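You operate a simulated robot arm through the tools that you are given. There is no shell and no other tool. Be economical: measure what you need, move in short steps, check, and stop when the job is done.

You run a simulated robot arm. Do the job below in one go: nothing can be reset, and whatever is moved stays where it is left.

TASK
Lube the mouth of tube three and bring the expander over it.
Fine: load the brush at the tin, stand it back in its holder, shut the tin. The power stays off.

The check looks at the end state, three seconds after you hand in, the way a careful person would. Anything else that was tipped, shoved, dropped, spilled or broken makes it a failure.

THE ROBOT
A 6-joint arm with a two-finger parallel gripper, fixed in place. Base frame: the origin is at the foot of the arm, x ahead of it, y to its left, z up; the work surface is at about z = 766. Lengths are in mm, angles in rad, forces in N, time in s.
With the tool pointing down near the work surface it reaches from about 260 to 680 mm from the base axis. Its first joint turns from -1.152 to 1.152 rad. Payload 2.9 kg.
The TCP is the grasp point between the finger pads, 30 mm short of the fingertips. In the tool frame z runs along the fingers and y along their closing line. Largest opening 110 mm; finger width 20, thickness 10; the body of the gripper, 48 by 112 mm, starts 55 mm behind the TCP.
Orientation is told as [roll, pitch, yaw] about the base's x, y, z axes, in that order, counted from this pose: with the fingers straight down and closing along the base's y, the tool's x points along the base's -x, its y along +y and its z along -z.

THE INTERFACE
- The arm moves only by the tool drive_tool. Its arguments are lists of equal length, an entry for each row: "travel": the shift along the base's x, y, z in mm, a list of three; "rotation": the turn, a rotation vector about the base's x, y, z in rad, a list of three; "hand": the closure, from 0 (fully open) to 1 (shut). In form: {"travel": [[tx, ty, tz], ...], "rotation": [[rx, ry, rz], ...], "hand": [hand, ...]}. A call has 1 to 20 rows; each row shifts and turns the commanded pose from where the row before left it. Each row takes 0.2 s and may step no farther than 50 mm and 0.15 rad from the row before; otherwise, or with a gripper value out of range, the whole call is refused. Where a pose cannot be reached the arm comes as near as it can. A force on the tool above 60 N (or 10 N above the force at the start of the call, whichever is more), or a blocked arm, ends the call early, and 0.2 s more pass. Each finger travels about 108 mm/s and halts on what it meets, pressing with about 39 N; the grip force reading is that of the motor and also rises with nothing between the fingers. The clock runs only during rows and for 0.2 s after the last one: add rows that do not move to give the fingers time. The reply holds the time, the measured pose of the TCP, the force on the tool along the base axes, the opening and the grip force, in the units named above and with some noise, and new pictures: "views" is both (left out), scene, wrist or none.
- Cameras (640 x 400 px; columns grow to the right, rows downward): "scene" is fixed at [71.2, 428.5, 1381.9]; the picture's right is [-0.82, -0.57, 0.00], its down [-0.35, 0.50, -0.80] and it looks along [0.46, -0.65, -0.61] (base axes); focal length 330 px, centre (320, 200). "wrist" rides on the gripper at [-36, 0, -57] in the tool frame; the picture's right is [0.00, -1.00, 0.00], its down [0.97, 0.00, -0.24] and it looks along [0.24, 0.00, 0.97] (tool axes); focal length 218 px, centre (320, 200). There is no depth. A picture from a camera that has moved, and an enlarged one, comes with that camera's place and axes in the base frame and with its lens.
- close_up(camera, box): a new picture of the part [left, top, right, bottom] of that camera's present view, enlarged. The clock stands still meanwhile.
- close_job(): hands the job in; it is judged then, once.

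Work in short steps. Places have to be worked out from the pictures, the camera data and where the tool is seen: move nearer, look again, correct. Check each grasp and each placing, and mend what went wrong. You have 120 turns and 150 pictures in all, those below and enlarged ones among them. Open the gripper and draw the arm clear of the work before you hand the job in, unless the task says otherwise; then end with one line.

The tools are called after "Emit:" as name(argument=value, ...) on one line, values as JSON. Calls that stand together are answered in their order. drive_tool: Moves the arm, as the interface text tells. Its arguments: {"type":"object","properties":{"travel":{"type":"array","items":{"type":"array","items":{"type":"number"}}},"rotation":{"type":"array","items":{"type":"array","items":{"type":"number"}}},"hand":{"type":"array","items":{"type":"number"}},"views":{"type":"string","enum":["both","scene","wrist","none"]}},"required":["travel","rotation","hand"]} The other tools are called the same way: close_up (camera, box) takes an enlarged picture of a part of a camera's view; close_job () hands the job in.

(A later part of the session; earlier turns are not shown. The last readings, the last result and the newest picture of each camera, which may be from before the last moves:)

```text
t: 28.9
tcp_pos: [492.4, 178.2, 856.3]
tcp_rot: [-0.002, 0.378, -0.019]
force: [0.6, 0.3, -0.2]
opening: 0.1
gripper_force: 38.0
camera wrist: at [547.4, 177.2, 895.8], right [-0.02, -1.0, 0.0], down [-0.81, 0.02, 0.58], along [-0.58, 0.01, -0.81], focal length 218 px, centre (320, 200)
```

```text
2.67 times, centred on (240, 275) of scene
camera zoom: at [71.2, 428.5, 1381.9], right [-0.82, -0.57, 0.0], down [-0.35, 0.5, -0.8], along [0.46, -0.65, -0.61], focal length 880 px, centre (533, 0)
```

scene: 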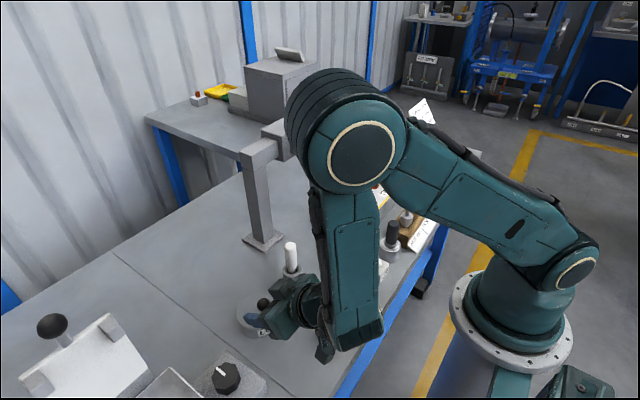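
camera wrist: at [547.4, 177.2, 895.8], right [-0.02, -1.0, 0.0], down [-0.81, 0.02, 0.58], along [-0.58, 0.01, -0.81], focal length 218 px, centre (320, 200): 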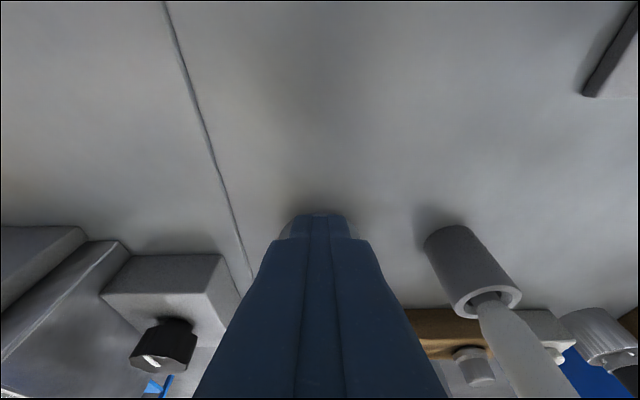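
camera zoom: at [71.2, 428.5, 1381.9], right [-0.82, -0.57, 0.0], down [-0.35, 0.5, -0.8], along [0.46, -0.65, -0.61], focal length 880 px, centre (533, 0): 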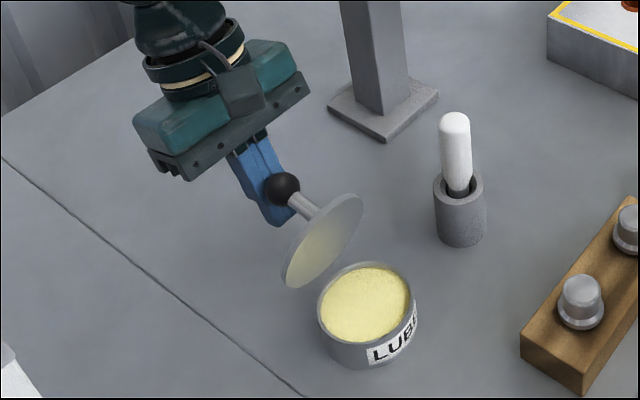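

The grip let go, but the lid stays open on its own, past balance or at a stop. I'll withdraw up and away, straighten the tool, and check the lid.

Emit:
drive_tool(travel=[[15, 0, 20], [10, 0, 45], [0, 0, 45], [0, -20, 40], [-30, -35, 0], [-40, -30, 0], [-35, -25, 0], [0, 0, 0]], rotation=[[0, 0, 0], [0, 0, 0.019], [0, -0.1, 0], [0, -0.14, 0], [0, -0.14, 0], [0, 0, 0], [0, 0, 0], [0, 0, 0]], hand=[1, 1, 1, 0.5, 0.5, 0.5, 0.5, 0.5])

Emit:
close_up(camera="scene", box=[160, 200, 320, 350])

```text
t: 30.7
tcp_pos: [410.6, 69.6, 1004.5]
tcp_rot: [0.0, 0.003, 0.002]
force: [1.3, -0.7, 0.4]
opening: 55.0
gripper_force: 0.0
camera wrist: at [447.3, 69.4, 1062.5], right [0.0, -1.0, 0.0], down [-0.97, 0.0, 0.24], along [-0.24, 0.0, -0.97], focal length 218 px, centre (320, 200)
```

scene: 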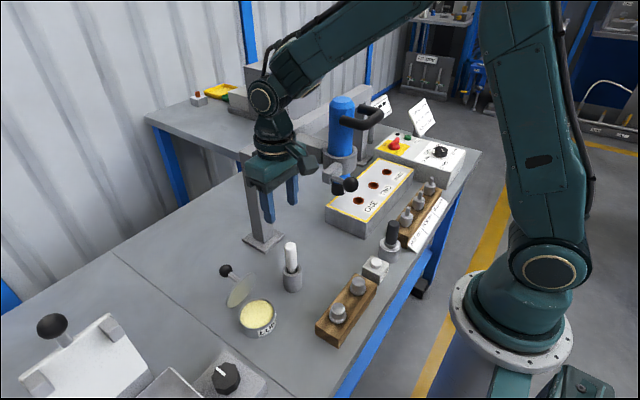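
wrist: 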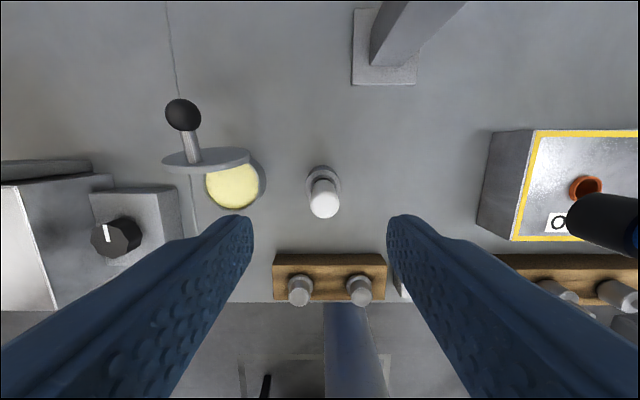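

```text
2.67 times, centred on (240, 275) of scene
camera zoom: at [71.2, 428.5, 1381.9], right [-0.82, -0.57, 0.0], down [-0.35, 0.5, -0.8], along [0.46, -0.65, -0.61], focal length 880 px, centre (533, 0)
```

zoom: 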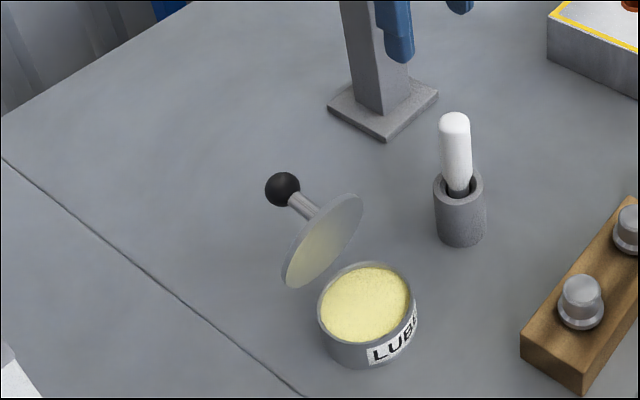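

The lid stays open. The brush handle is at about (401.3,67.2), so I'll descend to z 858 and grip it.

Emit:
drive_tool(travel=[[-9.3, -2.2, -30], [0, 0, -40], [0, 0, -40], [0, 0, -36.5], [0, 0, 0], [0, 0, 0], [0, 0, 0]], rotation=[[0, 0, 0], [0, 0, 0], [0, 0, 0], [0, 0, 0], [0, 0, 0], [0, 0, 0], [0, 0, 0]], hand=[0.5, 0.5, 0.5, 0.5, 0.5, 1, 1])

Emit:
close_up(camera="scene", box=[210, 200, 350, 330])

```text
t: 32.3
tcp_pos: [402.5, 68.2, 859.1]
tcp_rot: [0.0, 0.0, 0.001]
force: [-0.4, 0.4, -0.1]
opening: 23.5
gripper_force: 39.1
camera wrist: at [439.8, 67.3, 916.2], right [0.0, -1.0, 0.0], down [-0.97, 0.0, 0.24], along [-0.24, 0.0, -0.97], focal length 218 px, centre (320, 200)
```

scene: 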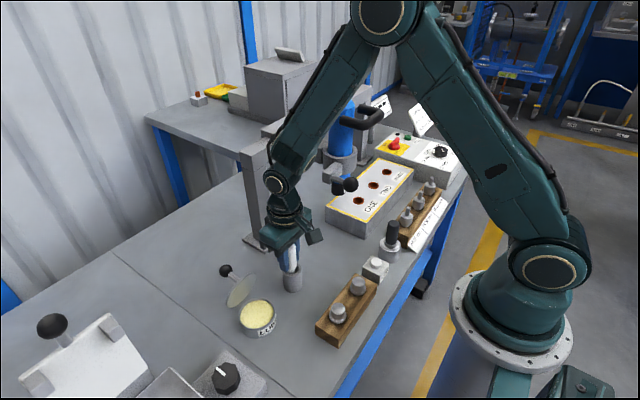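
wrist: 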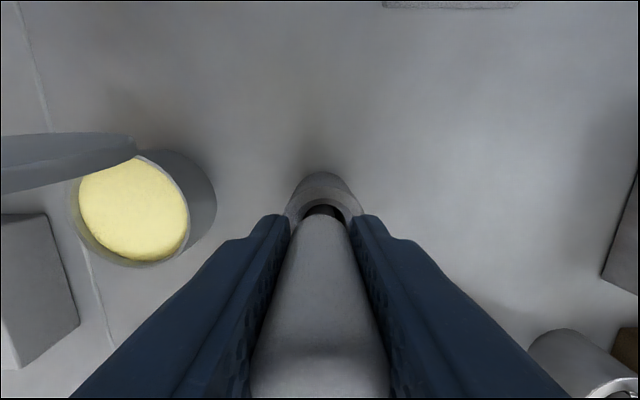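

```text
3.08 times, centred on (280, 265) of scene
camera zoom: at [71.2, 428.5, 1381.9], right [-0.82, -0.57, 0.0], down [-0.35, 0.5, -0.8], along [0.46, -0.65, -0.61], focal length 1015 px, centre (443, 0)
```

zoom: 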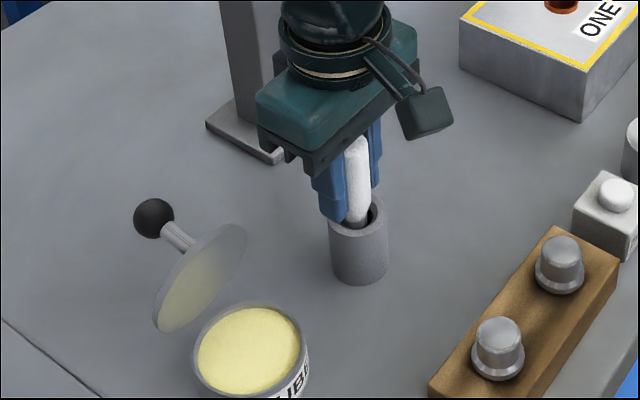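

The handle is gripped (23.5 mm) with almost no load. I'll lift straight up 90 mm and look at the brush.

Emit:
drive_tool(travel=[[0, 0, 30], [0, 0, 30], [0, 0, 30], [0, 0, 0]], rotation=[[0, 0, 0], [0, 0, 0], [0, 0, 0], [0, 0, 0]], hand=[1, 1, 1, 1], views="wrist")

Emit:
close_up(camera="scene", box=[220, 180, 360, 310])

```text
t: 33.3
tcp_pos: [404.0, 68.0, 950.8]
tcp_rot: [-0.001, 0.0, 0.002]
force: [0.9, 0.3, -1.2]
opening: 23.5
gripper_force: 38.9
camera wrist: at [440.5, 68.9, 1007.7], right [0.0, -1.0, 0.0], down [-0.97, 0.0, 0.24], along [-0.24, 0.0, -0.97], focal length 218 px, centre (320, 200)
```

wrist: 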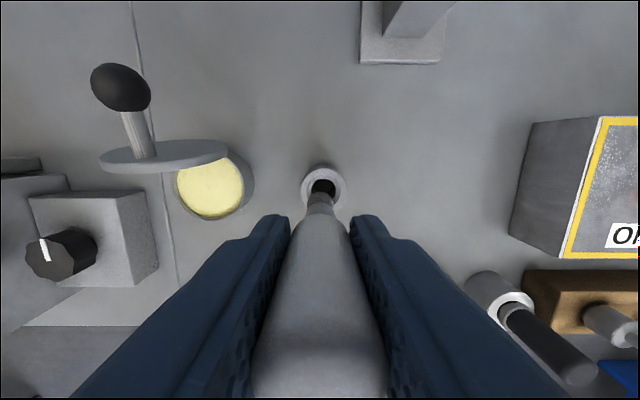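

```text
3.08 times, centred on (290, 245) of scene
camera zoom: at [71.2, 428.5, 1381.9], right [-0.82, -0.57, 0.0], down [-0.35, 0.5, -0.8], along [0.46, -0.65, -0.61], focal length 1015 px, centre (412, 62)
```

zoom: 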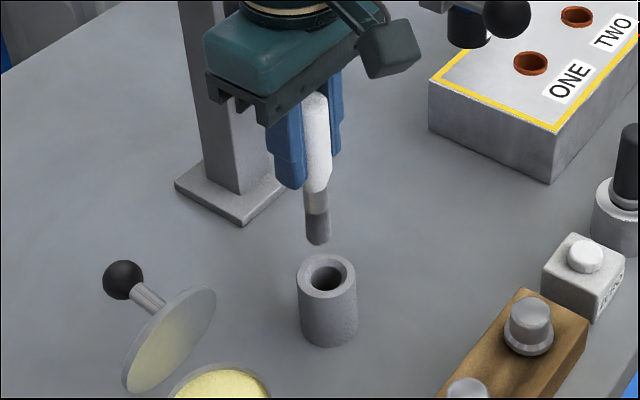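

The brush is out, with its tip about 92–103 mm below the TCP. I'll carry it over the robot side of the open tin at (389,179), still high.

Emit:
drive_tool(travel=[[-5, 35, 0], [-5, 40, 0], [-5, 36, 0], [0, 0, -15], [0, 0, 0]], rotation=[[0, 0, 0], [0, 0, 0], [0, 0, 0], [0, 0, 0], [0, 0, 0]], hand=[1, 1, 1, 1, 1], views="wrist")

Emit:
close_up(camera="scene", box=[190, 220, 330, 350])

```text
t: 34.5
tcp_pos: [387.9, 178.0, 933.7]
tcp_rot: [-0.002, -0.001, 0.003]
force: [-0.2, 0.6, -1.3]
opening: 23.7
gripper_force: 39.1
camera wrist: at [424.2, 177.6, 990.4], right [0.0, -1.0, 0.0], down [-0.97, 0.0, 0.24], along [-0.24, 0.0, -0.97], focal length 218 px, centre (320, 200)
```

wrist: 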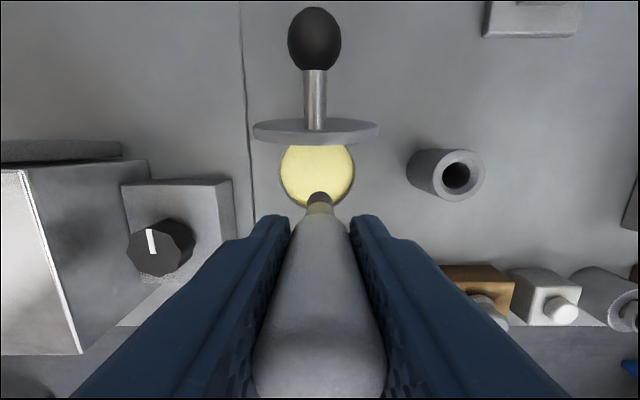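

```text
3.08 times, centred on (260, 285) of scene
camera zoom: at [71.2, 428.5, 1381.9], right [-0.82, -0.57, 0.0], down [-0.35, 0.5, -0.8], along [0.46, -0.65, -0.61], focal length 1015 px, centre (505, -62)
```

zoom: 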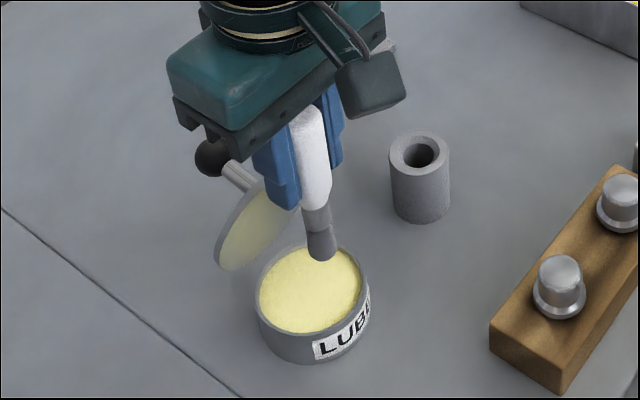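

The tip hangs about 93 mm below the TCP, over the lube. I'll lower to bring the tip near the lube surface, slowly at the end.

Emit:
drive_tool(travel=[[0, 0, -25], [0, 0, -18], [0, 0, -5], [0, 0, -5], [0, 0, 0]], rotation=[[0, 0, 0], [0, 0, 0], [0, 0, 0], [0, 0, 0], [0, 0, 0]], hand=[1, 1, 1, 1, 1], views="wrist")

Emit:
close_up(camera="scene", box=[190, 220, 330, 350])

```text
t: 35.7
tcp_pos: [389.3, 177.4, 882.5]
tcp_rot: [0.0, -0.003, 0.003]
force: [-2.8, -2.2, 27.1]
opening: 23.8
gripper_force: 38.7
camera wrist: at [425.0, 177.8, 939.6], right [0.0, -1.0, 0.0], down [-0.97, 0.0, 0.24], along [-0.24, 0.0, -0.97], focal length 218 px, centre (320, 200)
```

wrist: 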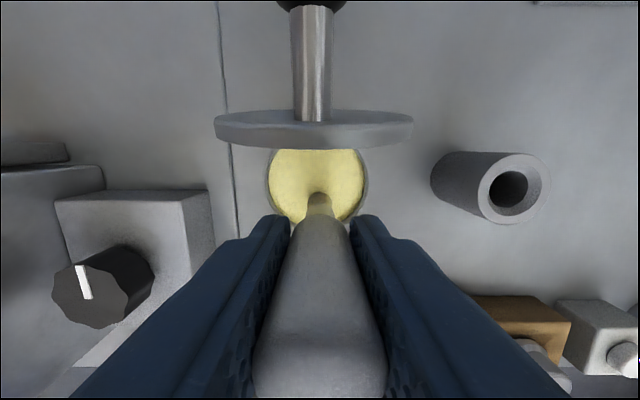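

```text
3.08 times, centred on (260, 285) of scene
camera zoom: at [70.8, 428.3, 1382.0], right [-0.82, -0.57, 0.0], down [-0.35, 0.5, -0.8], along [0.46, -0.65, -0.61], focal length 1015 px, centre (505, -62)
```

zoom: 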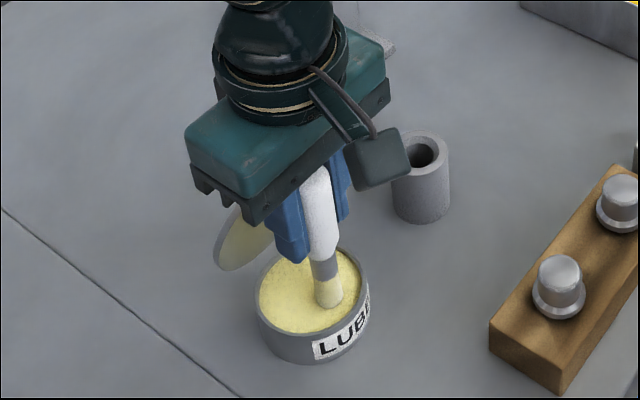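

The bristles are yellow and contact is made at z≈882, so the brush is loaded. I'll lift straight up to pass over the expander (top ~1140).

Emit:
drive_tool(travel=[[0, 0, 15], [0, 0, 40], [0, 0, 48], [0, 0, 48], [0, 0, 48], [0, 0, 48], [0, 0, 48], [0, 0, 48], [0, 0, 48], [0, 0, 0]], rotation=[[0, 0, 0], [0, 0, 0], [0, 0, 0], [0, 0, 0], [0, 0, 0], [0, 0, 0], [0, 0, 0], [0, 0, 0], [0, 0, 0], [0, 0, 0]], hand=[1, 1, 1, 1, 1, 1, 1, 1, 1, 1])

Emit:
close_up(camera="scene", box=[180, 60, 330, 200])

```text
t: 37.9
tcp_pos: [388.5, 177.4, 1274.3]
tcp_rot: [-0.002, 0.001, 0.001]
force: [0.2, 1.0, -1.2]
opening: 23.8
gripper_force: 39.2
camera wrist: at [424.9, 178.1, 1331.1], right [0.0, -1.0, 0.0], down [-0.97, 0.0, 0.24], along [-0.24, 0.0, -0.97], focal length 218 px, centre (320, 200)
```

scene: 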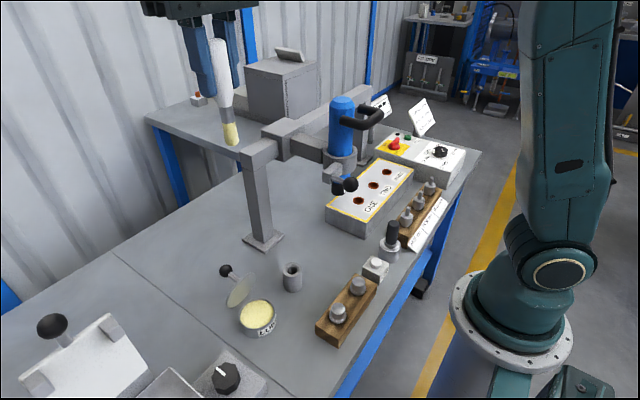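
wrist: 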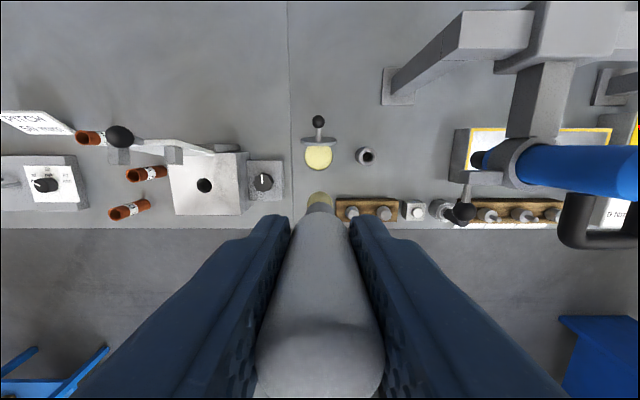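

```text
2.86 times, centred on (255, 130) of scene
camera zoom: at [71.2, 428.5, 1381.9], right [-0.82, -0.57, 0.0], down [-0.35, 0.5, -0.8], along [0.46, -0.65, -0.61], focal length 942 px, centre (506, 400)
```

zoom: 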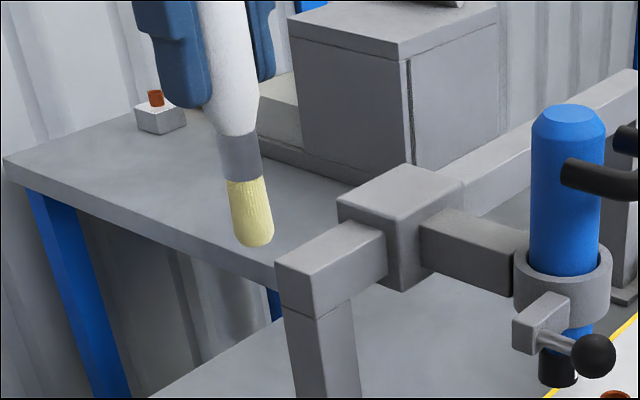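

The brush is well loaded. I'll sweep at z≈1290 over the expander to above tube three at about (404,-408).

Emit:
drive_tool(travel=[[0, 0, 15], [0, -45, 0], [0, -45, 0], [0, -45, 0], [3, -45, 0], [3, -45, 0], [3, -45, 0], [3, -45, 0], [3, -45, 0], [0, -45, 0], [0, -45, 0], [0, -45, 0], [0, -45, 0], [0, -45, 0], [0, 0, 0]], rotation=[[0, 0, 0], [0, 0, 0], [0, 0, 0], [0, 0, 0], [0, 0, 0], [0, 0, 0], [0, 0, 0], [0, 0, 0], [0, 0, 0], [0, 0, 0], [0, 0, 0], [0, 0, 0], [0, 0, 0], [0, 0, 0], [0, 0, 0]], hand=[1, 1, 1, 1, 1, 1, 1, 1, 1, 1, 1, 1, 1, 1, 1])

```text
t: 41.1
tcp_pos: [380.3, -386.9, 1267.9]
tcp_rot: [-0.004, -0.003, 0.001]
force: [0.1, 0.1, -0.9]
opening: 24.0
gripper_force: 38.2
out of reach, approached as far as the arm can: row 13, 14
camera wrist: at [416.4, -386.5, 1325.0], right [0.0, -1.0, 0.0], down [-0.97, 0.0, 0.24], along [-0.24, 0.0, -0.97], focal length 218 px, centre (320, 200)
```

scene: 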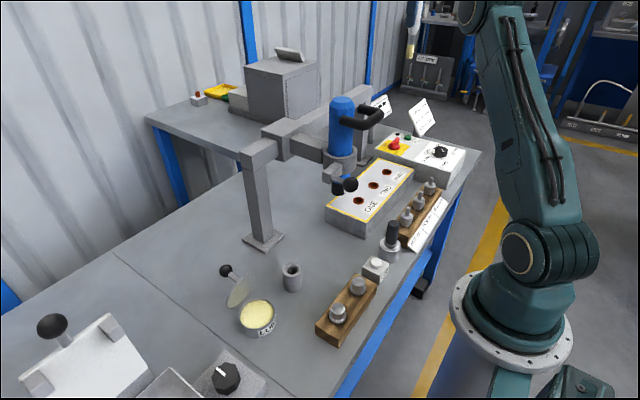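
wrist: 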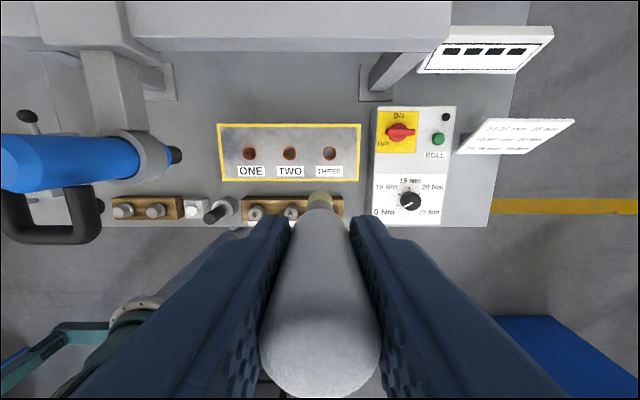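

Tube three's mouth works out to about (401,-407). I'll descend and align there, stopping with the tip still about 80 mm above it.

Emit:
drive_tool(travel=[[0, 0, -45], [5, -5, -45], [8, -8, -45], [8, -7, -45], [0, 0, -45], [0, 0, -42], [0, 0, 0]], rotation=[[0, 0, 0], [0, 0, 0], [0, 0, 0], [0, 0, 0], [0, 0, 0], [0, 0, 0], [0, 0, 0]], hand=[1, 1, 1, 1, 1, 1, 1])

Emit:
close_up(camera="scene", box=[310, 80, 470, 220])

Emit:
close_up(camera="wrist", box=[220, 60, 420, 240])

```text
t: 42.7
tcp_pos: [403.9, -404.9, 998.5]
tcp_rot: [-0.003, -0.001, 0.003]
force: [-0.1, -0.5, -1.2]
opening: 23.6
gripper_force: 38.8
camera wrist: at [440.6, -404.8, 1056.7], right [0.0, -1.0, 0.0], down [-0.97, 0.0, 0.24], along [-0.24, 0.0, -0.97], focal length 218 px, centre (320, 200)
```

scene: 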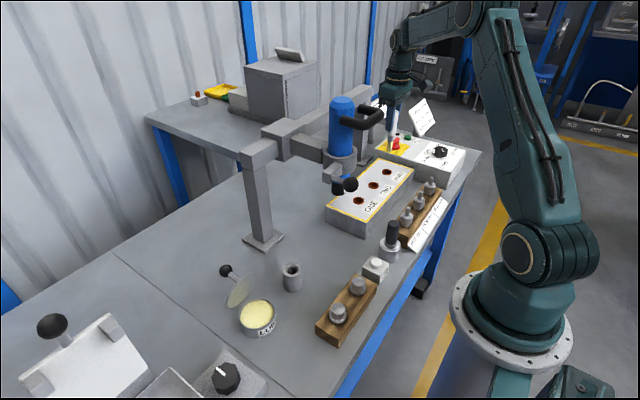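
wrist: 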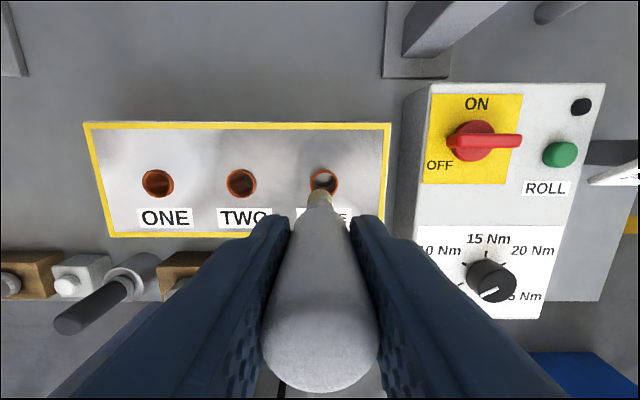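

```text
2.86 times, centred on (390, 150) of scene
camera zoom: at [71.2, 428.5, 1381.9], right [-0.82, -0.57, 0.0], down [-0.35, 0.5, -0.8], along [0.46, -0.65, -0.61], focal length 942 px, centre (120, 343)
```

zoom: 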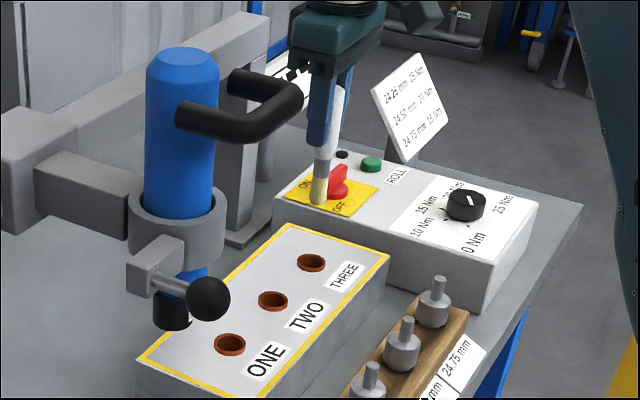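

```text
2.22 times, centred on (320, 150) of wrist
camera zoom: at [440.6, -404.8, 1056.7], right [0.0, -1.0, 0.0], down [-0.97, 0.0, 0.24], along [-0.24, 0.0, -0.97], focal length 485 px, centre (320, 311)
```

zoom: 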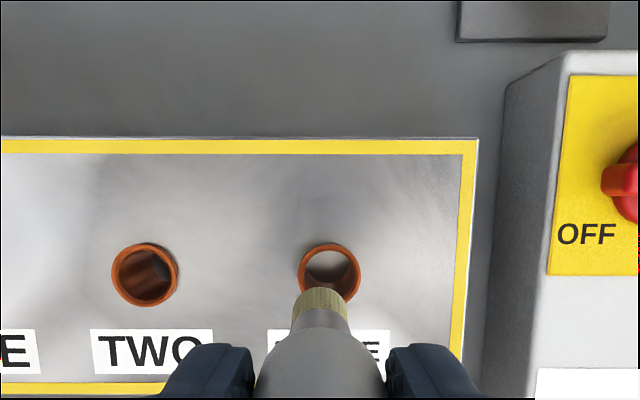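

The hole is about 4 mm further in -y and 1–2 mm in -x. I'll correct and go down to just above the mouth for a check.

Emit:
drive_tool(travel=[[-1.5, -4.3, -20], [0, 0, -30], [0, 0, -12], [0, 0, 0]], rotation=[[0, 0, 0], [0, 0, 0], [0, 0, 0], [0, 0, 0]], hand=[1, 1, 1, 1], views="none")

Emit:
close_up(camera="scene", box=[350, 110, 430, 200])

Emit:
close_up(camera="wrist", box=[220, 100, 420, 260])

```text
t: 43.7
tcp_pos: [400.8, -411.1, 938.9]
tcp_rot: [-0.003, -0.001, 0.002]
force: [1.0, 0.4, 0.6]
opening: 23.7
gripper_force: 38.7
```

```text
4.44 times, centred on (390, 155) of scene
camera zoom: at [71.2, 428.5, 1381.9], right [-0.82, -0.57, 0.0], down [-0.35, 0.5, -0.8], along [0.46, -0.65, -0.61], focal length 1466 px, centre (9, 400)
```

zoom: 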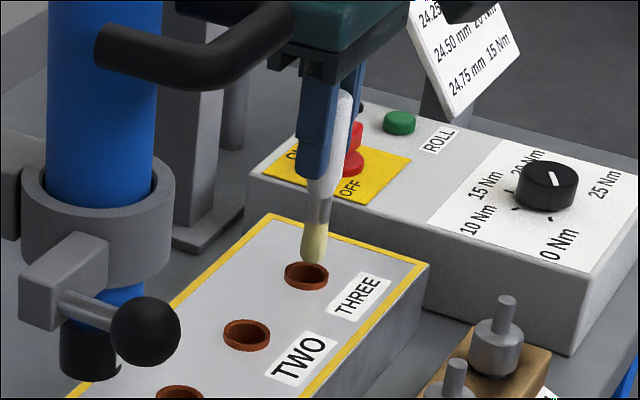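

```text
2.50 times, centred on (320, 180) of wrist
camera zoom: at [437.5, -410.4, 995.1], right [0.0, -1.0, 0.0], down [-0.97, 0.0, 0.24], along [-0.24, 0.0, -0.97], focal length 546 px, centre (320, 250)
```

zoom: 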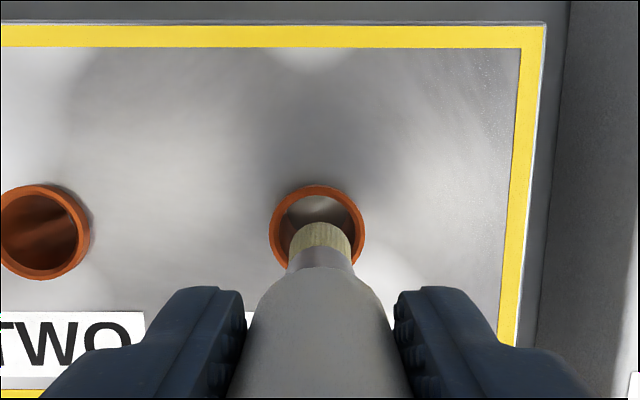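

The tip is over the mouth. I'll nudge +1.2 x, +0.8 y and go down so the bristles enter the mouth about 12 mm.

Emit:
drive_tool(travel=[[1.2, 0.8, -8], [0, 0, -8], [0, 0, -7], [0, 0, -6], [0, 0, 0]], rotation=[[0, 0, 0], [0, 0, 0], [0, 0, 0], [0, 0, 0], [0, 0, 0]], hand=[1, 1, 1, 1, 1], views="none")

Emit:
close_up(camera="scene", box=[350, 110, 430, 200])

Emit:
close_up(camera="wrist", box=[220, 100, 420, 260])

```text
t: 44.9
tcp_pos: [402.9, -410.3, 908.2]
tcp_rot: [-0.002, -0.001, 0.001]
force: [0.2, 0.3, 0.4]
opening: 23.7
gripper_force: 39.0
```

```text
4.44 times, centred on (390, 155) of scene
camera zoom: at [71.2, 428.5, 1381.9], right [-0.82, -0.57, 0.0], down [-0.35, 0.5, -0.8], along [0.46, -0.65, -0.61], focal length 1466 px, centre (9, 400)
```

zoom: 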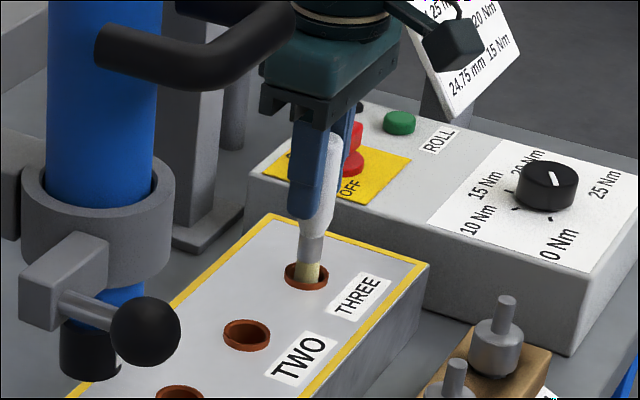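

```text
2.50 times, centred on (320, 180) of wrist
camera zoom: at [439.1, -409.2, 965.0], right [0.0, -1.0, 0.0], down [-0.97, 0.0, 0.24], along [-0.24, 0.0, -0.97], focal length 546 px, centre (320, 250)
```

zoom: 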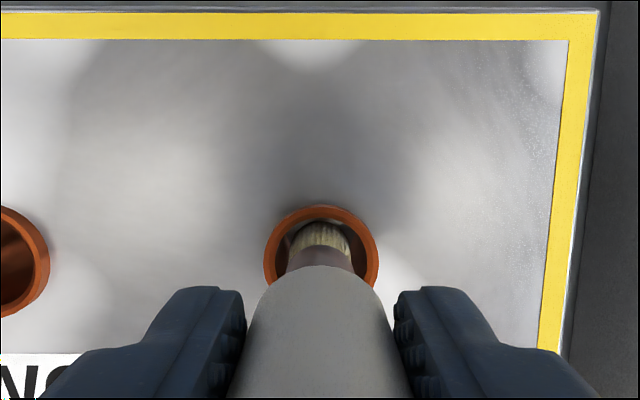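

The brush is in the mouth with no force. I'll wipe around the inner wall in a gentle 5 mm circle.

Emit:
drive_tool(travel=[[5, 0, 0], [-1.5, 3.5, 0], [-3.5, 1.5, 0], [-3.5, -1.5, 0], [-1.5, -3.5, 0], [1.5, -3.5, 0], [3.5, -1.5, 0], [3.5, 1.5, 0], [1.5, 3.5, 0], [-5, 0, 0], [0, 0, 0]], rotation=[[0, 0, 0], [0, 0, 0], [0, 0, 0], [0, 0, 0], [0, 0, 0], [0, 0, 0], [0, 0, 0], [0, 0, 0], [0, 0, 0], [0, 0, 0], [0, 0, 0]], hand=[1, 1, 1, 1, 1, 1, 1, 1, 1, 1, 1], views="none")

Emit:
close_up(camera="wrist", box=[220, 100, 420, 260])

```text
t: 47.3
tcp_pos: [402.7, -410.0, 908.8]
tcp_rot: [-0.002, -0.001, 0.001]
force: [0.6, -1.1, -0.3]
opening: 23.4
gripper_force: 38.8
```

```text
2.50 times, centred on (320, 180) of wrist
camera zoom: at [438.4, -410.4, 965.5], right [0.0, -1.0, 0.0], down [-0.97, 0.0, 0.24], along [-0.24, 0.0, -0.97], focal length 546 px, centre (320, 250)
```

zoom: 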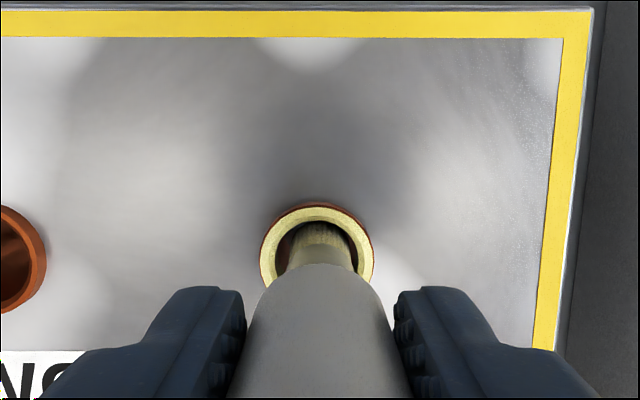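

Tube three's rim now shows a full yellow lube ring. I'll lift straight up and take the brush back over the expander toward the holder.

Emit:
drive_tool(travel=[[0, 0, 20], [0, 0, 40], [0, 0, 48], [0, 0, 48], [0, 0, 48], [0, 0, 48], [0, 0, 48], [0, 0, 40], [-5, 40, 12], [-5, 40, 12], [0, 45, 12], [0, 45, 0], [0, 45, 0], [0, 45, 0], [0, 45, 0], [0, 45, 0], [0, 45, 0], [5, 45, 0], [4, 38, 0], [0, 0, 0]], rotation=[[0, 0, 0], [0, 0, 0], [0, 0, 0], [0, 0, 0], [0, 0, 0], [0, 0, 0], [0, 0, 0], [0, 0, 0], [0, 0, 0], [0, 0, 0], [0, 0, 0], [0, 0, 0], [0, 0, 0], [0, 0, 0], [0, 0, 0], [0, 0, 0], [0, 0, 0], [0, 0, 0], [0, 0, 0], [0, 0, 0]], hand=[1, 1, 1, 1, 1, 1, 1, 1, 1, 1, 1, 1, 1, 1, 1, 1, 1, 1, 1, 1])

Emit:
close_up(camera="scene", box=[320, 120, 420, 220])

```text
t: 51.5
tcp_pos: [394.7, 74.3, 1276.1]
tcp_rot: [-0.003, 0.0, 0.003]
force: [0.5, 0.3, -1.0]
opening: 22.0
gripper_force: 39.0
out of reach, approached as far as the arm can: row 8
camera wrist: at [430.7, 75.3, 1333.2], right [0.0, -1.0, 0.0], down [-0.97, 0.0, 0.24], along [-0.24, 0.0, -0.97], focal length 218 px, centre (320, 200)
```

scene: 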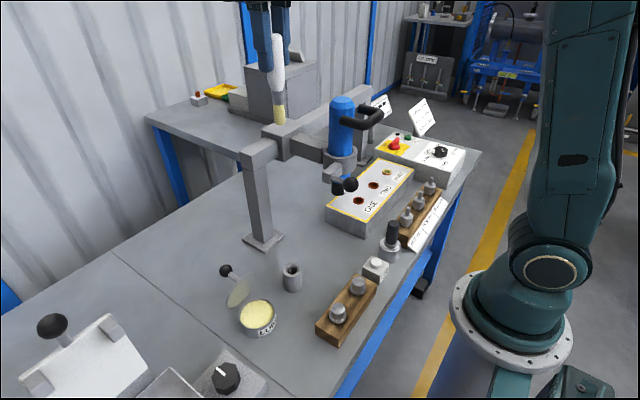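
wrist: 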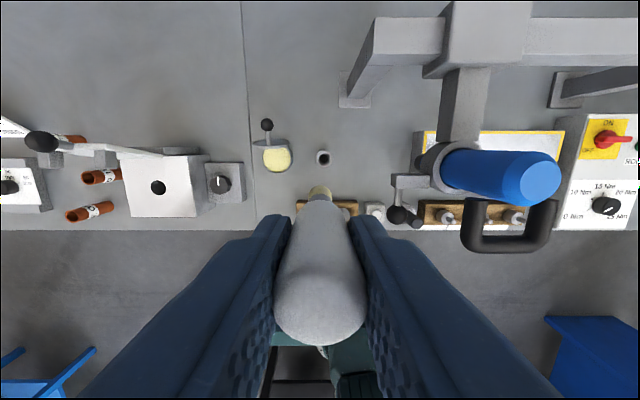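

```text
4.00 times, centred on (370, 170) of scene
camera zoom: at [71.2, 428.5, 1381.9], right [-0.82, -0.57, 0.0], down [-0.35, 0.5, -0.8], along [0.46, -0.65, -0.61], focal length 1319 px, centre (120, 320)
```

zoom: 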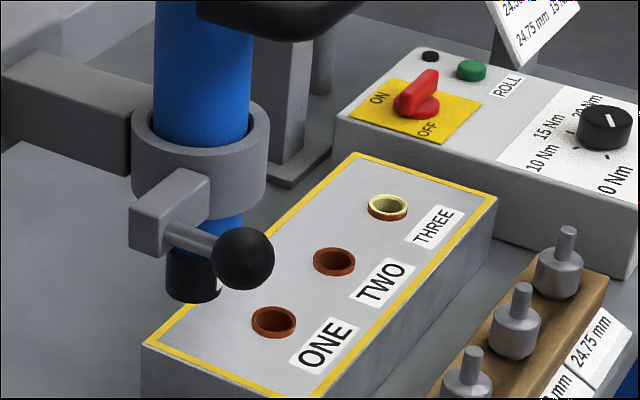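

The lubed ring on tube three is confirmed. The brush has slid about 8 mm lower in the grip, so I'll move more slowly, descending above the holder at (402,67.5).

Emit:
drive_tool(travel=[[2, -2, -15], [2.5, -2.4, -25], [3, -2.4, -30], [0, 0, -30], [0, 0, -30], [0, 0, -30], [0, 0, -30], [0, 0, -30], [0, 0, -30], [0, 0, -30], [0, 0, -20], [0, 0, -10], [0, 0, 0]], rotation=[[0, 0, 0], [0, 0, 0], [0, 0, 0], [0, 0, 0], [0, 0, 0], [0, 0, 0], [0, 0, 0], [0, 0, 0], [0, 0, 0], [0, 0, 0], [0, 0, 0], [0, 0, 0], [0, 0, 0]], hand=[1, 1, 1, 1, 1, 1, 1, 1, 1, 1, 1, 1, 1], views="wrist")

Emit:
close_up(camera="scene", box=[230, 180, 350, 300])

Emit:
close_up(camera="wrist", box=[240, 120, 400, 250])

```text
t: 54.3
tcp_pos: [401.7, 69.1, 966.9]
tcp_rot: [-0.003, 0.0, 0.001]
force: [0.5, -0.9, -0.2]
opening: 21.9
gripper_force: 38.6
camera wrist: at [438.1, 68.8, 1024.0], right [0.0, -1.0, 0.0], down [-0.97, 0.0, 0.24], along [-0.24, 0.0, -0.97], focal length 218 px, centre (320, 200)
```

wrist: 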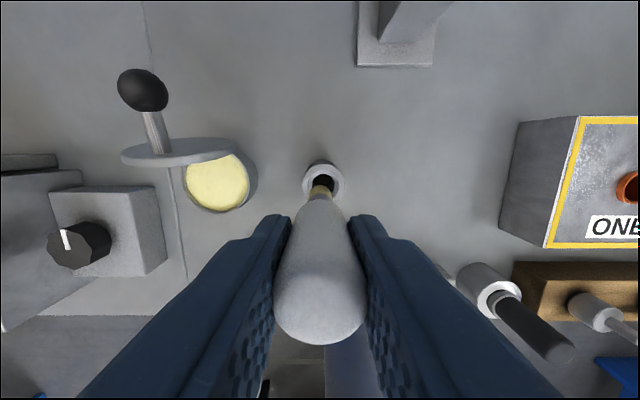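

```text
3.33 times, centred on (290, 240) of scene
camera zoom: at [71.2, 428.5, 1381.9], right [-0.82, -0.57, 0.0], down [-0.35, 0.5, -0.8], along [0.46, -0.65, -0.61], focal length 1099 px, centre (420, 67)
```

zoom: 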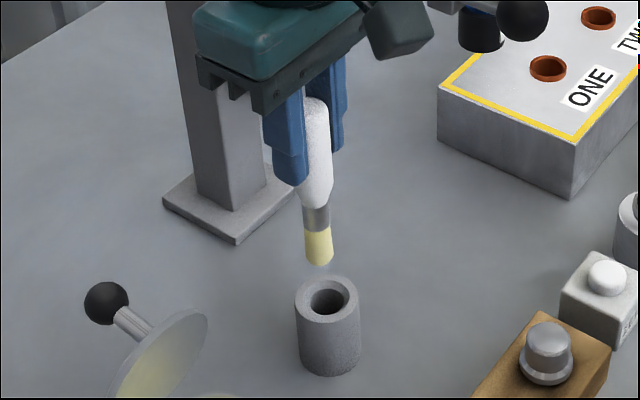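

```text
3.08 times, centred on (320, 185) of wrist
camera zoom: at [438.1, 68.8, 1024.0], right [0.0, -1.0, 0.0], down [-0.97, 0.0, 0.24], along [-0.24, 0.0, -0.97], focal length 672 px, centre (320, 246)
```

zoom: 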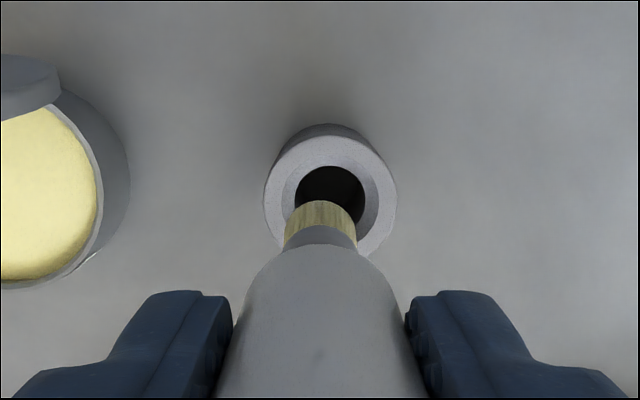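

The holder centre is about 3 mm further in -y. I'll correct and lower to just above the rim.

Emit:
drive_tool(travel=[[0.5, -2.8, -10], [0, 0, -15], [0, 0, -8], [0, 0, 0]], rotation=[[0, 0, 0], [0, 0, 0], [0, 0, 0], [0, 0, 0]], hand=[1, 1, 1, 1], views="none")

Emit:
close_up(camera="scene", box=[250, 210, 330, 300])

Emit:
close_up(camera="wrist", box=[240, 120, 400, 250])

```text
t: 55.3
tcp_pos: [402.8, 65.4, 935.9]
tcp_rot: [-0.001, -0.001, 0.001]
force: [0.6, -0.6, -0.8]
opening: 22.4
gripper_force: 38.7
```

```text
4.44 times, centred on (290, 255) of scene
camera zoom: at [71.2, 428.5, 1381.9], right [-0.82, -0.57, 0.0], down [-0.35, 0.5, -0.8], along [0.46, -0.65, -0.61], focal length 1466 px, centre (453, -44)
```

zoom: 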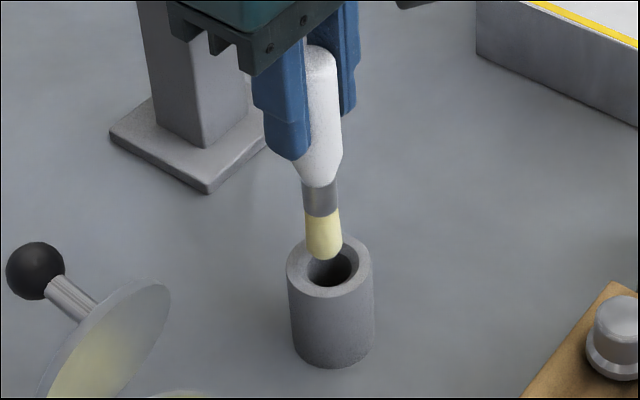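

```text
3.08 times, centred on (320, 185) of wrist
camera zoom: at [440.1, 65.4, 992.3], right [0.0, -1.0, 0.0], down [-0.97, 0.0, 0.24], along [-0.24, 0.0, -0.97], focal length 672 px, centre (320, 246)
```

zoom: 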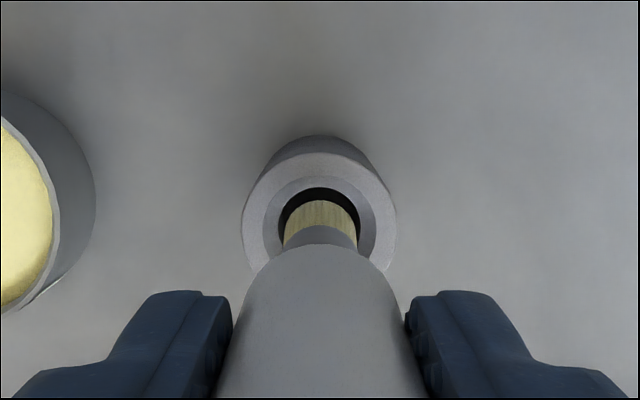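

Only about 1.5 mm of -x correction is needed. I'll lower the brush into the holder, slowly near the bottom.

Emit:
drive_tool(travel=[[-1.5, -0.3, -5], [0, 0, -12], [0, 0, -14], [0, 0, -14], [0, 0, -10], [0, 0, -5], [0, 0, 0]], rotation=[[0, 0, 0], [0, 0, 0], [0, 0, 0], [0, 0, 0], [0, 0, 0], [0, 0, 0], [0, 0, 0]], hand=[1, 1, 1, 1, 1, 1, 1], views="none")

Emit:
close_up(camera="scene", box=[250, 210, 330, 300])

```text
t: 56.9
tcp_pos: [403.0, 65.1, 875.4]
tcp_rot: [-0.002, -0.004, 0.002]
force: [-4.0, -1.4, 27.5]
opening: 22.3
gripper_force: 39.4
```

```text
4.44 times, centred on (290, 255) of scene
camera zoom: at [70.8, 428.4, 1382.0], right [-0.82, -0.57, 0.0], down [-0.35, 0.5, -0.8], along [0.46, -0.65, -0.61], focal length 1466 px, centre (453, -44)
```

zoom: 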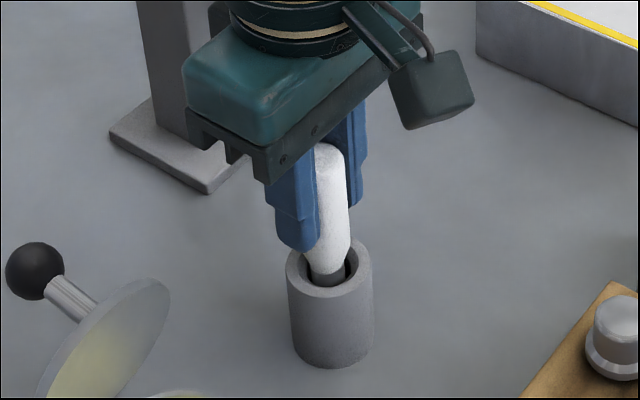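

It has bottomed out (27 N) and the handle height matches the original. I'll ease the load, open, and rise straight up.

Emit:
drive_tool(travel=[[0, 0, 2], [0, 0, 0], [0, 0, 0], [0, 0, 30], [0, 0, 40], [0, 0, 40], [0, 0, 0]], rotation=[[0, 0, 0], [0, 0, 0], [0, 0, 0], [0, 0, 0], [0, 0, 0], [0, 0, 0], [0, 0, 0]], hand=[1, 0.5, 0.5, 0.5, 0.5, 0.5, 0.5])

Emit:
close_up(camera="scene", box=[190, 210, 330, 340])

```text
t: 58.5
tcp_pos: [400.3, 67.5, 986.0]
tcp_rot: [-0.001, 0.0, 0.004]
force: [1.1, 0.7, -0.8]
opening: 55.2
gripper_force: 0.0
camera wrist: at [436.8, 66.4, 1043.0], right [0.0, -1.0, 0.0], down [-0.97, 0.0, 0.24], along [-0.24, 0.0, -0.97], focal length 218 px, centre (320, 200)
```

scene: 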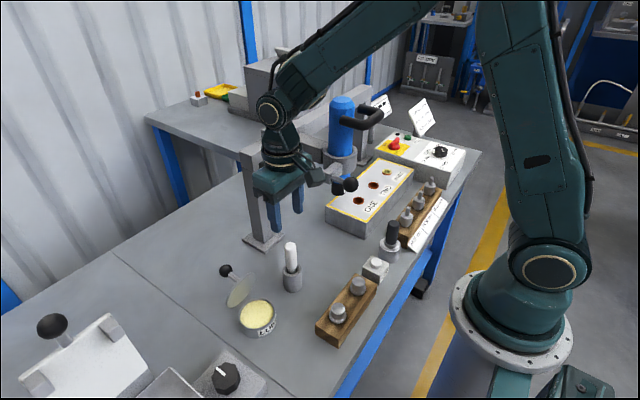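
wrist: 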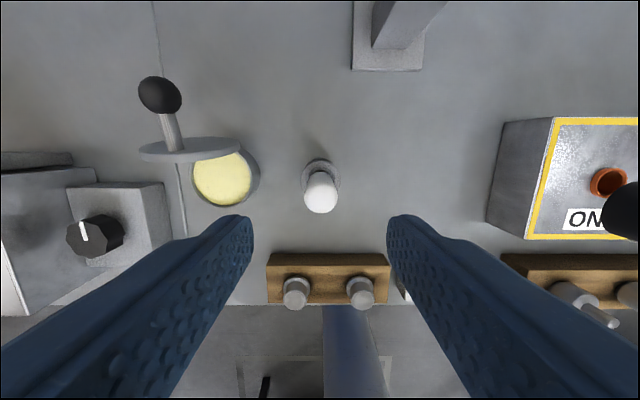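

```text
3.08 times, centred on (260, 275) of scene
camera zoom: at [71.2, 428.5, 1381.9], right [-0.82, -0.57, 0.0], down [-0.35, 0.5, -0.8], along [0.46, -0.65, -0.61], focal length 1015 px, centre (505, -31)
```

zoom: 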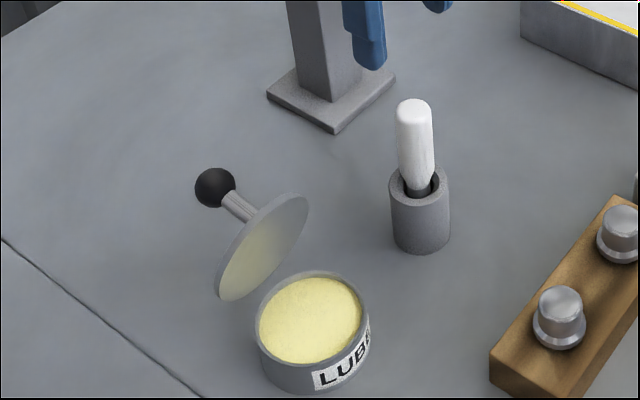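

The brush stands properly. Next is the lid: its knob is near (475,180,872), so I'll close the fingers and come down behind it (x≈515), ready to push it over toward the robot.

Emit:
drive_tool(travel=[[30, 0, 20], [40, 10, 0], [45, 20, 0], [0, 45, 0], [0, 38, 0], [0, 0, -30], [0, 0, -40], [0, 0, -40], [0, 0, 0]], rotation=[[0, 0, 0], [0, 0, 0], [0, 0, 0], [0, 0, 0], [0, 0, 0], [0, 0, 0], [0, 0, 0], [0, 0, 0], [0, 0, 0]], hand=[1, 1, 1, 1, 1, 1, 1, 1, 1])

Emit:
close_up(camera="scene", box=[160, 200, 300, 330])

```text
t: 60.5
tcp_pos: [515.4, 177.5, 897.6]
tcp_rot: [-0.002, -0.001, 0.001]
force: [0.6, -0.2, 0.5]
opening: 0.0
gripper_force: 37.6
camera wrist: at [551.4, 177.2, 953.6], right [0.0, -1.0, 0.0], down [-0.97, 0.0, 0.24], along [-0.24, 0.0, -0.97], focal length 218 px, centre (320, 200)
```

scene: 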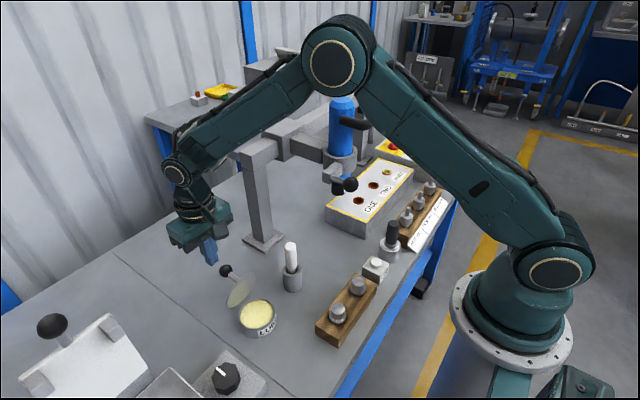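
wrist: 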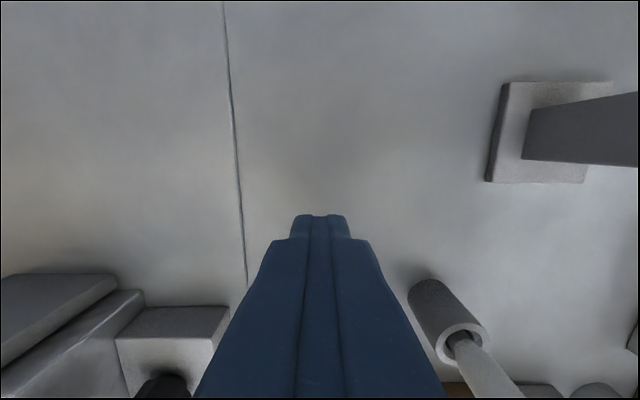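

```text
3.08 times, centred on (230, 265) of scene
camera zoom: at [71.2, 428.5, 1381.9], right [-0.82, -0.57, 0.0], down [-0.35, 0.5, -0.8], along [0.46, -0.65, -0.61], focal length 1015 px, centre (597, 0)
```

zoom: 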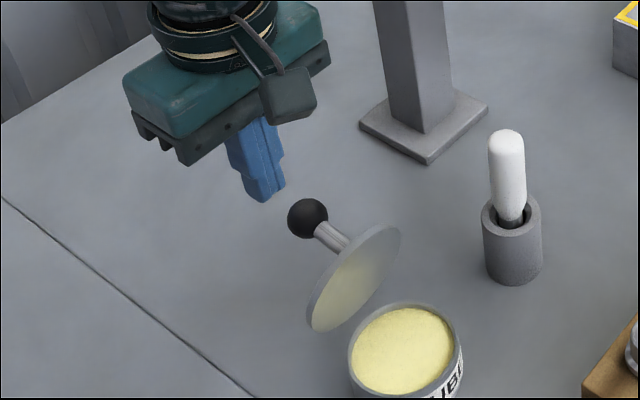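

The fingers are behind and just above the knob. I'll lower 9 mm and push slowly in -x.

Emit:
drive_tool(travel=[[0, 2.5, -9], [-10, 0, 0], [-10, 0, 0], [-8, 0, 0], [-8, 0, 0], [-8, 0, 0], [-8, 0, 0], [0, 0, 0], [0, 0, 0]], rotation=[[0, 0, 0], [0, 0, 0], [0, 0, 0], [0, 0, 0], [0, 0, 0], [0, 0, 0], [0, 0, 0], [0, 0, 0], [0, 0, 0]], hand=[1, 1, 1, 1, 1, 1, 1, 1, 1], views="none")

Emit:
close_up(camera="scene", box=[160, 200, 300, 350])

```text
t: 62.5
tcp_pos: [464.3, 179.9, 887.7]
tcp_rot: [-0.002, -0.002, 0.0]
force: [-0.2, -0.5, -0.2]
opening: 0.0
gripper_force: 37.3
```

```text
2.67 times, centred on (230, 275) of scene
camera zoom: at [71.2, 428.5, 1381.9], right [-0.82, -0.57, 0.0], down [-0.35, 0.5, -0.8], along [0.46, -0.65, -0.61], focal length 880 px, centre (560, 0)
```

zoom: 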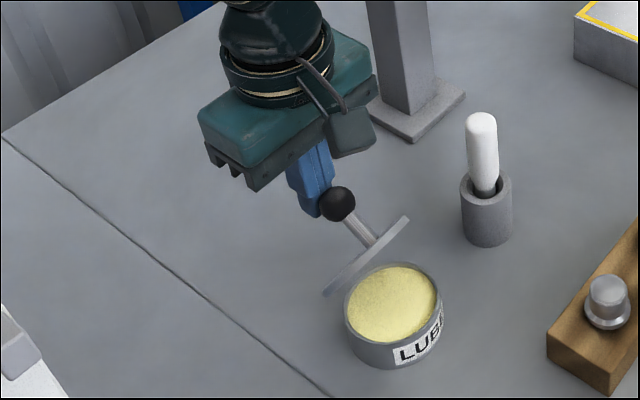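

The lid is coming over gently and needs more push.

Emit:
drive_tool(travel=[[-8, 0, 0], [-8, 0, 0], [-8, 0, 0], [-8, 0, 0], [0, 0, 0], [0, 0, 0]], rotation=[[0, 0, 0], [0, 0, 0], [0, 0, 0], [0, 0, 0], [0, 0, 0], [0, 0, 0]], hand=[1, 1, 1, 1, 1, 1], views="none")

Emit:
close_up(camera="scene", box=[160, 200, 300, 350])

```text
t: 63.9
tcp_pos: [431.3, 181.1, 886.9]
tcp_rot: [-0.002, 0.0, 0.003]
force: [0.3, -0.1, 0.2]
opening: 0.0
gripper_force: 37.6
```

```text
2.67 times, centred on (230, 275) of scene
camera zoom: at [71.2, 428.5, 1381.9], right [-0.82, -0.57, 0.0], down [-0.35, 0.5, -0.8], along [0.46, -0.65, -0.61], focal length 880 px, centre (560, 0)
```

zoom: 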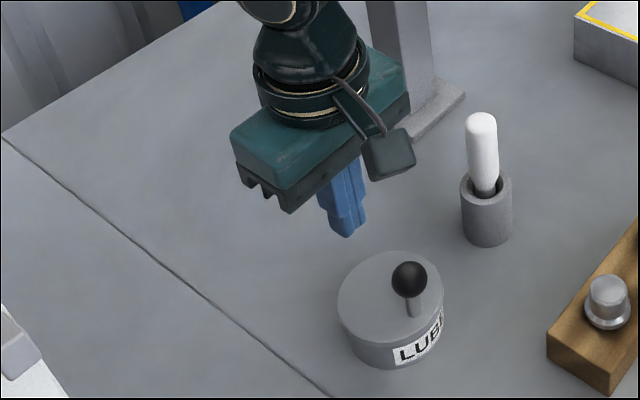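

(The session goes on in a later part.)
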